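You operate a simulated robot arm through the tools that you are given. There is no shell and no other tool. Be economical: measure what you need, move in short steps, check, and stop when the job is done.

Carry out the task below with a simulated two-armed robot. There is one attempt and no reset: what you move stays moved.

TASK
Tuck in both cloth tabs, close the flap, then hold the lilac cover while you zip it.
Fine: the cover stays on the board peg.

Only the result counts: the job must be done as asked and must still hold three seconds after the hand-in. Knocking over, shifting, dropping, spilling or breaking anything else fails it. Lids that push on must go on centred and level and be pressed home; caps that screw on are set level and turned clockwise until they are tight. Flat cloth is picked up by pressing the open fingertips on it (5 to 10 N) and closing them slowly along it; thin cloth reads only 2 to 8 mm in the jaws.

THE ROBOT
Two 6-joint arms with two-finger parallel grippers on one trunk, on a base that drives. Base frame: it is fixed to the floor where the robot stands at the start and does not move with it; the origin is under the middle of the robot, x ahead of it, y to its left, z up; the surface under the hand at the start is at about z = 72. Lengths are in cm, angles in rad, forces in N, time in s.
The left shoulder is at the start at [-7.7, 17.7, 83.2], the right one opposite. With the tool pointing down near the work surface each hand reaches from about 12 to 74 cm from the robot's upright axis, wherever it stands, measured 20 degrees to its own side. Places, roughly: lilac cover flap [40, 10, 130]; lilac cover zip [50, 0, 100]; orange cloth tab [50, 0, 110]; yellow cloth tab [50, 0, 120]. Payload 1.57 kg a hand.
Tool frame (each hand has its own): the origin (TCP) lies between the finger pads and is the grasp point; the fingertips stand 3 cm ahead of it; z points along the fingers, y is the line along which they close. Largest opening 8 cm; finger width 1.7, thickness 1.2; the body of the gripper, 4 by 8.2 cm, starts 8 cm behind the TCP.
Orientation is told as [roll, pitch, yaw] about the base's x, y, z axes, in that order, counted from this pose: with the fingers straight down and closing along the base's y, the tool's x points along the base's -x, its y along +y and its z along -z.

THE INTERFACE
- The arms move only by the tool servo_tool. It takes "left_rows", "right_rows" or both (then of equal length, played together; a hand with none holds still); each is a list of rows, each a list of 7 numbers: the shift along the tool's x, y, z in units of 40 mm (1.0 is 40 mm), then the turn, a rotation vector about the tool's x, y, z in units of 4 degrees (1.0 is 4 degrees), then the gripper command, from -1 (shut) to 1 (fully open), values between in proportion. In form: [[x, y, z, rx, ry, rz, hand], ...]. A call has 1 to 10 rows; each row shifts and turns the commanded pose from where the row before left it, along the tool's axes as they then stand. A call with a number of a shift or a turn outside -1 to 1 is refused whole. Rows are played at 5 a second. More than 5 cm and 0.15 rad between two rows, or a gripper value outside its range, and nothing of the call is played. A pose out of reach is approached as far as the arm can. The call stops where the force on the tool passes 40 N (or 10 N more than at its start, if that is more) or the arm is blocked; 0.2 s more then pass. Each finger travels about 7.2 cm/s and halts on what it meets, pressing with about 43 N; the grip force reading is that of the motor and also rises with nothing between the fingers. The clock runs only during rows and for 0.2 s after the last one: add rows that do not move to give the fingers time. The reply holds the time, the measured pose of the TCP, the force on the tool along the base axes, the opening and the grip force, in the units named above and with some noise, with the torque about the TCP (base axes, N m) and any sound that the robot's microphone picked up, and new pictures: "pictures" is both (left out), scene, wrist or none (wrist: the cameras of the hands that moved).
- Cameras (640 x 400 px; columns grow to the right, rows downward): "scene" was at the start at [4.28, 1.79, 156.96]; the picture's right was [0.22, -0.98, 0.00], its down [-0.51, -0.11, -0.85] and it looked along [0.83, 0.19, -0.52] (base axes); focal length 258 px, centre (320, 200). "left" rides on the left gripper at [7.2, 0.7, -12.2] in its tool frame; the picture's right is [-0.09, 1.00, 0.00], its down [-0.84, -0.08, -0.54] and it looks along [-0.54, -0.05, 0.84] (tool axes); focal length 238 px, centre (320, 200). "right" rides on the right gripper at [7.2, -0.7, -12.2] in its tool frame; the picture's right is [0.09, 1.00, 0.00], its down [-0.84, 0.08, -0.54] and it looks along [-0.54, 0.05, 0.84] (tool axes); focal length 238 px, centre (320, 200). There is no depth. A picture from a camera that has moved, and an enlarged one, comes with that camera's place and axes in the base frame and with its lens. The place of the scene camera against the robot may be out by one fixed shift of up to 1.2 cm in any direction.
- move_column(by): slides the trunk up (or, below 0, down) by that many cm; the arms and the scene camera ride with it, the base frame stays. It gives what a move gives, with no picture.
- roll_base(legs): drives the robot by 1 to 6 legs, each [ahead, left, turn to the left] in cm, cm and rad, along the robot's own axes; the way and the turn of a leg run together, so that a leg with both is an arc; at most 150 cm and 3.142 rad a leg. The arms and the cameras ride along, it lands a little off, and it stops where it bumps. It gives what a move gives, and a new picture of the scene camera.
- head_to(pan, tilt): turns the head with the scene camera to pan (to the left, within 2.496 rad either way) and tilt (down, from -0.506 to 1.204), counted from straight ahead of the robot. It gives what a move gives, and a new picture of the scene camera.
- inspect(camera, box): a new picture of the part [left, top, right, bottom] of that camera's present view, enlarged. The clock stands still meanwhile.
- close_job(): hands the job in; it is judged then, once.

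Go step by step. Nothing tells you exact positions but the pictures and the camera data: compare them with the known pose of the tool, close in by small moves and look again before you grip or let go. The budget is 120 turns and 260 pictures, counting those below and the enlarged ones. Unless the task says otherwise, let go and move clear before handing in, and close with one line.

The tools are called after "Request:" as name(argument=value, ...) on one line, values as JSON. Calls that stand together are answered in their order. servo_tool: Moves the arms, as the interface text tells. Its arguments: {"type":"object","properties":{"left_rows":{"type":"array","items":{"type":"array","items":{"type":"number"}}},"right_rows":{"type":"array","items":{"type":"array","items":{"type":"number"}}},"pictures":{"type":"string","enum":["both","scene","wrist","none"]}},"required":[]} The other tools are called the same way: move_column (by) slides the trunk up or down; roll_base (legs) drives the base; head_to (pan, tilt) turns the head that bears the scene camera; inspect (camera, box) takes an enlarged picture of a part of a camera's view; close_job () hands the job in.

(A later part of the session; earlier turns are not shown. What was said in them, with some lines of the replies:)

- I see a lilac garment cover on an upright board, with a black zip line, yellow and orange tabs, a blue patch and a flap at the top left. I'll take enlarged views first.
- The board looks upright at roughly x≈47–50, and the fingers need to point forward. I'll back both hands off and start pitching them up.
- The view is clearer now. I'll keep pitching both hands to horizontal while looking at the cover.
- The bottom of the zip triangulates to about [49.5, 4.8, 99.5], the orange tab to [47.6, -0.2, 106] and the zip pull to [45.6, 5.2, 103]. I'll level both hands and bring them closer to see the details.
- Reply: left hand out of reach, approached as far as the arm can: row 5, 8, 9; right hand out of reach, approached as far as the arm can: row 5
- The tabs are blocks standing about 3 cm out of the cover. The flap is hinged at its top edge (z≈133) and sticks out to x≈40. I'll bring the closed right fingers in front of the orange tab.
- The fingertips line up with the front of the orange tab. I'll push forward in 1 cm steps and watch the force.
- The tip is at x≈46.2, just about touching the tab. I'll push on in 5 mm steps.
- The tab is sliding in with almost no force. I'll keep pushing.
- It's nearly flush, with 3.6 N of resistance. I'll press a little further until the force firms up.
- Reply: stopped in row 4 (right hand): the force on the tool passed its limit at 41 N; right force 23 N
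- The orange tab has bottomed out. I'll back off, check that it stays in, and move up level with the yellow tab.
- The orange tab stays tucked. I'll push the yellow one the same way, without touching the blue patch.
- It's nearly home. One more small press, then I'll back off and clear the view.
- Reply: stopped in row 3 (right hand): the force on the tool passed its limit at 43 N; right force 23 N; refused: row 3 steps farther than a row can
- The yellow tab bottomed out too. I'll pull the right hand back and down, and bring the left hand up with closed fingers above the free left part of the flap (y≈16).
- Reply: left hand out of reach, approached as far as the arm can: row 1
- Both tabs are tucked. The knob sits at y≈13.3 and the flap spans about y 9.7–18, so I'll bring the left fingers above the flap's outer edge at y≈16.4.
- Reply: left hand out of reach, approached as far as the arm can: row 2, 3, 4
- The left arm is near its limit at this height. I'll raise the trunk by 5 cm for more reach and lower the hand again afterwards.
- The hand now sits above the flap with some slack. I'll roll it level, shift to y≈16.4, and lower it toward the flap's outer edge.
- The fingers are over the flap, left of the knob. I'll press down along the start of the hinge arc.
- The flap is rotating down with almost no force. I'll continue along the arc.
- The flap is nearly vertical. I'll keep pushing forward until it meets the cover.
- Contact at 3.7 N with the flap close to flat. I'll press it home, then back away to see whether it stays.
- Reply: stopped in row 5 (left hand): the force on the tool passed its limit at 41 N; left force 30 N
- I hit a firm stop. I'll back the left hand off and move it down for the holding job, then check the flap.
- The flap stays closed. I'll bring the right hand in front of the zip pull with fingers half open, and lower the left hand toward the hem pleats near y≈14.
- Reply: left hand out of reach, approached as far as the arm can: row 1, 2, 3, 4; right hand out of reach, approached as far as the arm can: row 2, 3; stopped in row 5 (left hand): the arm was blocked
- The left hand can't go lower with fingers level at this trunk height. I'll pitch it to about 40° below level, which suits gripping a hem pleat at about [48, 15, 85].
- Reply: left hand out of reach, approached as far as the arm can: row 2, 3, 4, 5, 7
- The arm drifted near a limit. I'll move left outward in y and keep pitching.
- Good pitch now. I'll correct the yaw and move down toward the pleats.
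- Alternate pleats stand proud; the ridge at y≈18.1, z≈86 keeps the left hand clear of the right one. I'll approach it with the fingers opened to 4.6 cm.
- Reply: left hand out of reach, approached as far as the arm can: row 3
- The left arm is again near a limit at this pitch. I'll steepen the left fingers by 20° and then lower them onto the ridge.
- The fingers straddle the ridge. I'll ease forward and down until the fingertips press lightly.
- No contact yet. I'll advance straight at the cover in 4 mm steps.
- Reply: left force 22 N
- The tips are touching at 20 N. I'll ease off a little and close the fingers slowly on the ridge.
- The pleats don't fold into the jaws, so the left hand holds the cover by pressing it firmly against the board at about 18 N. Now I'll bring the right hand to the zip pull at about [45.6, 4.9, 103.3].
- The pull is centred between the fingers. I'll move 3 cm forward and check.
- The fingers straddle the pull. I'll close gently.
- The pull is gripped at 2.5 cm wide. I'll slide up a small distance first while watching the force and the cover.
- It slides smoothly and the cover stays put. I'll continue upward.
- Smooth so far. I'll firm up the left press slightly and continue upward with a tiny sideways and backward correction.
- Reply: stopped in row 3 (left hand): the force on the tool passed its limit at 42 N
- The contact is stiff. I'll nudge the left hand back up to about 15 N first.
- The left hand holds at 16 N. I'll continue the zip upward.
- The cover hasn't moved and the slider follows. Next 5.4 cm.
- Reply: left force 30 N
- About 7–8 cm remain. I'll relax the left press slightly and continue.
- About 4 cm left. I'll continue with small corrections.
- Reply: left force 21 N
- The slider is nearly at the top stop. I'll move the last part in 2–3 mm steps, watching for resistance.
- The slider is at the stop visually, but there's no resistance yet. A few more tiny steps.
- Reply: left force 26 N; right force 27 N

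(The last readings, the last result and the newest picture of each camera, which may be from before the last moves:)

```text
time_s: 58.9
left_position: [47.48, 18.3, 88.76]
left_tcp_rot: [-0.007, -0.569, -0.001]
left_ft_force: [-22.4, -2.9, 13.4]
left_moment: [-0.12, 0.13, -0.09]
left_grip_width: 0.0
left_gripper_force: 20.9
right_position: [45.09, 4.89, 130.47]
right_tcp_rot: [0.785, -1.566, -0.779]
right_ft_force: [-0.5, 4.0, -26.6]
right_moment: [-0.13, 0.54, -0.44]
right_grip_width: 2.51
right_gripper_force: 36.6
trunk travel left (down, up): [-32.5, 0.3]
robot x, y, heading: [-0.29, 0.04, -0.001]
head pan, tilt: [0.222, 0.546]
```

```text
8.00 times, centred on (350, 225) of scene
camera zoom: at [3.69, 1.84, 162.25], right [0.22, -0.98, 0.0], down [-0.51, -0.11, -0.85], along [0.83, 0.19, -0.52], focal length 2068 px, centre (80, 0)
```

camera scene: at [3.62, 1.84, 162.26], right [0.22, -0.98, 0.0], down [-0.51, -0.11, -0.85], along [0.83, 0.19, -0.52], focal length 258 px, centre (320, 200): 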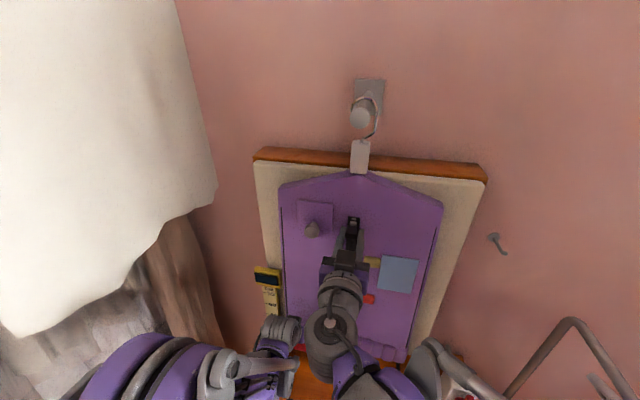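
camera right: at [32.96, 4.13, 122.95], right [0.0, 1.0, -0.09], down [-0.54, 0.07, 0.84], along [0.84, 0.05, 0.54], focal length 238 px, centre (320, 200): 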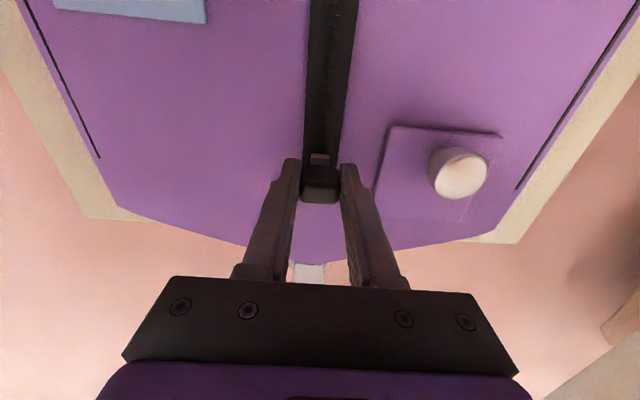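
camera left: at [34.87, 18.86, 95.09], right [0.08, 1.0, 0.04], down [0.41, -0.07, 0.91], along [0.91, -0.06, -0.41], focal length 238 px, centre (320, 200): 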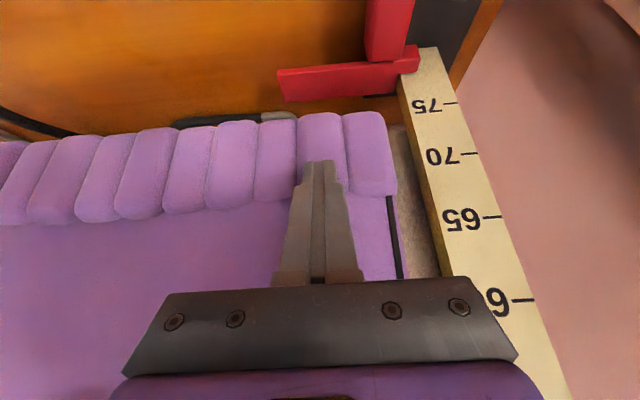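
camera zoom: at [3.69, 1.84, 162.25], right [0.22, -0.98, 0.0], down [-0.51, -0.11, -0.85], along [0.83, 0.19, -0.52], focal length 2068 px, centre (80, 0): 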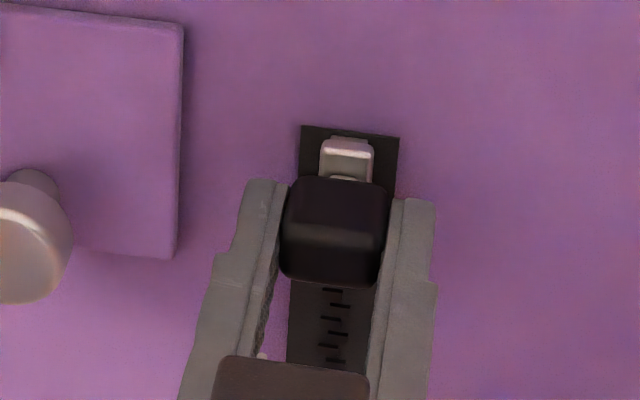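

I've reached the hard stop (27 N), so the zip is fully closed. I'll ease off about 1.5 mm, open, and withdraw straight back while the left hand still holds.

Request:
servo_tool(right_rows=[[0.04, 0, 0, 0, 0, 0, -1], [0, 0, 0, 0, 0, 0, -0.1], [0, 0, 0, 0, 0, 0, -0.1], [0, 0, -0.4, 0, 0, 0, -0.1], [0, 0, -0.8, 0, 0, 0, -0.1], [0, 0, -0.8, 0, 0, 0, -0.1]])

Request:
inspect(camera="scene", box=[290, 190, 410, 310])

```text
time_s: 60.3
left_position: [47.48, 18.29, 88.7]
left_tcp_rot: [-0.005, -0.571, -0.001]
left_ft_force: [-19.9, -0.7, -4.0]
left_moment: [0.15, 0.54, -0.04]
left_grip_width: 0.0
left_gripper_force: 21.5
right_position: [37.1, 4.77, 130.66]
right_tcp_rot: [0.865, -1.569, -0.863]
right_ft_force: [-0.1, -1.2, 0.1]
right_moment: [0.03, -0.02, -0.06]
right_grip_width: 3.59
right_gripper_force: 0.0
trunk travel left (down, up): [-32.5, 0.3]
robot x, y, heading: [-0.02, 0.1, 0.002]
head pan, tilt: [0.222, 0.546]
camera scene: at [3.67, 1.78, 162.26], right [0.22, -0.98, 0.0], down [-0.51, -0.11, -0.85], along [0.83, 0.19, -0.52], focal length 258 px, centre (320, 200)
camera right: at [24.94, 4.14, 123.26], right [-0.01, 1.0, -0.09], down [-0.54, 0.07, 0.84], along [0.84, 0.05, 0.54], focal length 238 px, centre (320, 200)
```

scene: 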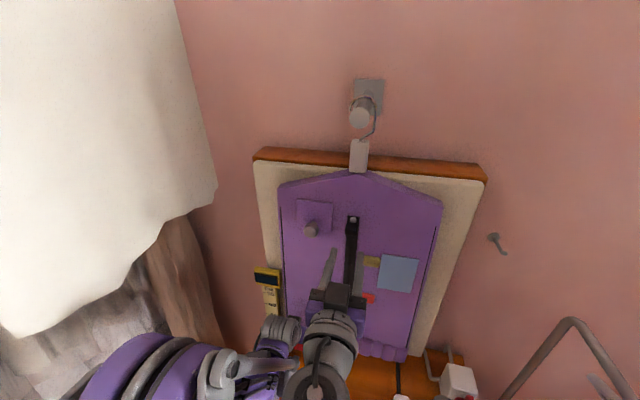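
right: 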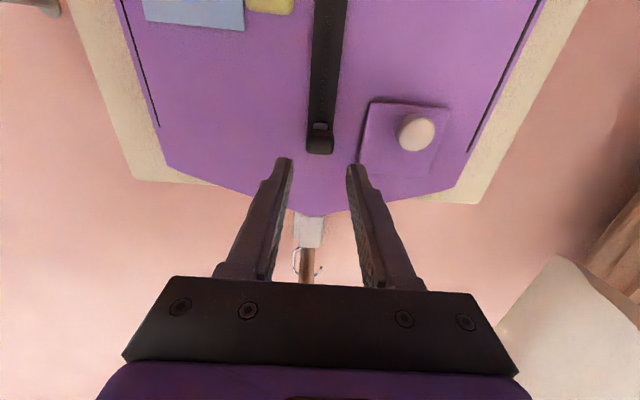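

```text
3.33 times, centred on (350, 250) of scene
camera zoom: at [3.67, 1.78, 162.26], right [0.22, -0.98, 0.0], down [-0.51, -0.11, -0.85], along [0.83, 0.19, -0.52], focal length 862 px, centre (220, 33)
```

zoom: 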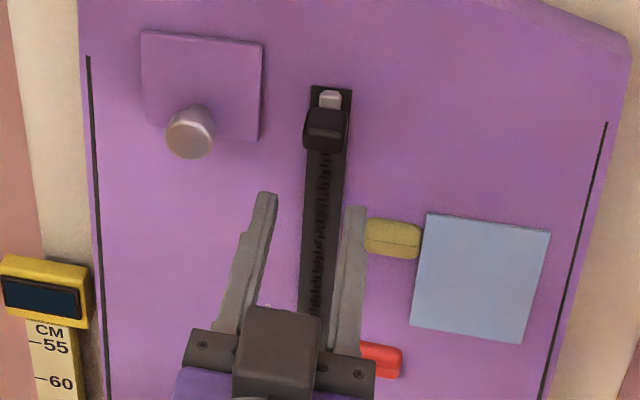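

The zip is at the top and stays there. I'll check the flap and the tabs from the wrist view, then withdraw the left hand.

Request:
inspect(camera="right", box=[290, 60, 480, 200])

Request:
servo_tool(left_rows=[[0.1, 0, -0.2, 0, 0, 0, -1], [0.3, 0, -0.6, 0, 0, 0, -1], [0.3, 0, -0.8, 0, 0, 0, -1], [0, 0, -0.9, 0, 0, 0, -1], [0, 0, 0, 0, 0, 0, -1]], right_rows=[[0, 0, -0.3, 0, 0, 0, -0.1], [0.6, -0.6, 0, 0, 0, 0, -0.1], [0.7, -0.7, 0, 0, 0, 0, -0.1], [0.7, -0.7, 0, 0, 0, 0, -0.1], [0.7, -0.7, 0, 0, 0, 0, -0.1]])

Request:
inspect(camera="scene", box=[250, 140, 490, 340])

Request:
inspect(camera="scene", box=[320, 60, 410, 180])

```text
2.86 times, centred on (385, 130) of right
camera zoom: at [24.94, 4.14, 123.26], right [-0.01, 1.0, -0.09], down [-0.54, 0.07, 0.84], along [0.84, 0.05, 0.54], focal length 681 px, centre (134, 400)
```

zoom: 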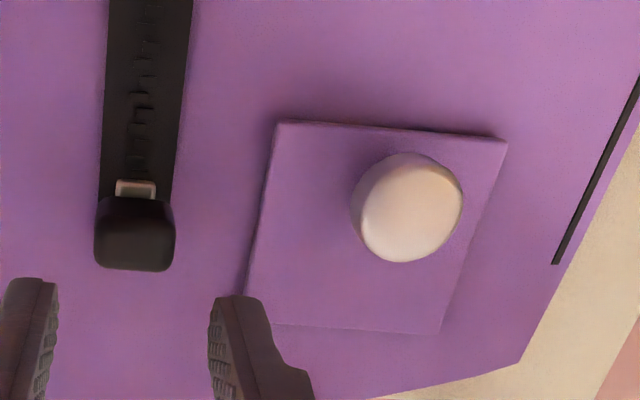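

```text
time_s: 61.5
left_position: [40.01, 18.31, 95.64]
left_tcp_rot: [-0.006, -0.571, -0.003]
left_ft_force: [-0.5, -0.7, 0.7]
left_moment: [0.01, 0.0, 0.0]
left_grip_width: 0.0
left_gripper_force: 21.2
right_position: [36.05, -6.12, 119.52]
right_tcp_rot: [0.721, -1.565, -0.715]
right_ft_force: [-0.3, 0.0, -0.1]
right_moment: [-0.01, 0.03, 0.0]
right_grip_width: 3.61
right_gripper_force: 0.0
trunk travel left (down, up): [-32.5, 0.3]
robot x, y, heading: [0.07, -0.26, -0.001]
head pan, tilt: [0.222, 0.546]
camera scene: at [3.94, 1.78, 162.25], right [0.22, -0.98, 0.0], down [-0.51, -0.11, -0.85], along [0.83, 0.19, -0.52], focal length 258 px, centre (320, 200)
camera right: at [23.94, -6.75, 112.34], right [-0.01, 1.0, -0.09], down [-0.54, 0.07, 0.84], along [0.84, 0.05, 0.54], focal length 238 px, centre (320, 200)
camera left: at [27.34, 18.93, 101.97], right [0.08, 1.0, 0.05], down [0.41, -0.08, 0.91], along [0.91, -0.06, -0.42], focal length 238 px, centre (320, 200)
```

scene: 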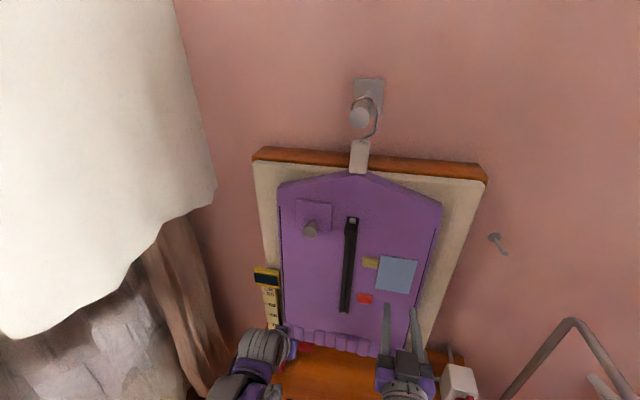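
right: 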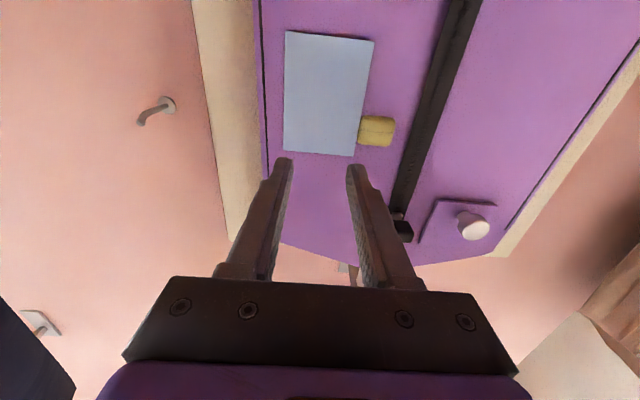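
left: 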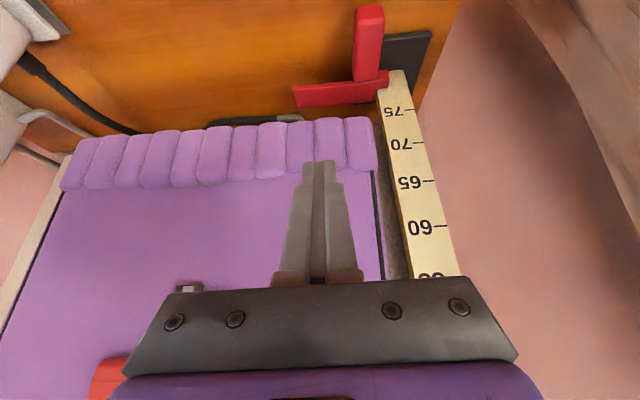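

```text
2.00 times, centred on (370, 240) of scene
camera zoom: at [3.94, 1.78, 162.25], right [0.22, -0.98, 0.0], down [-0.51, -0.11, -0.85], along [0.83, 0.19, -0.52], focal length 517 px, centre (220, 120)
```

zoom: 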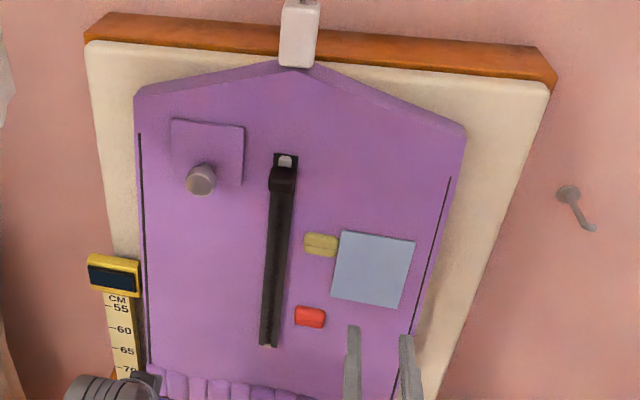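

```text
3.33 times, centred on (365, 120) of scene
camera zoom: at [3.94, 1.78, 162.25], right [0.22, -0.98, 0.0], down [-0.51, -0.11, -0.85], along [0.83, 0.19, -0.52], focal length 862 px, centre (170, 467)
```

zoom: 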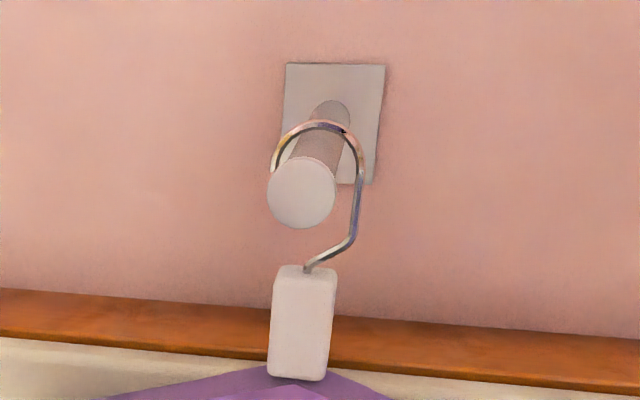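

The flap is shut, both tabs are in, the zip is at its top stop, the hanger hook is still on the peg and both hands are clear. I'm handing in.

Request:
close_job()

```text
The job is handed in.
```

I tucked in both tabs, closed the flap and pulled the zip to its top stop. The cover was still on its peg in the last picture, and both hands were clear when I handed in. The hem would not pinch between the fingers, so I held the cover by pressing it against the board while zipping. How the job was judged was not shown.
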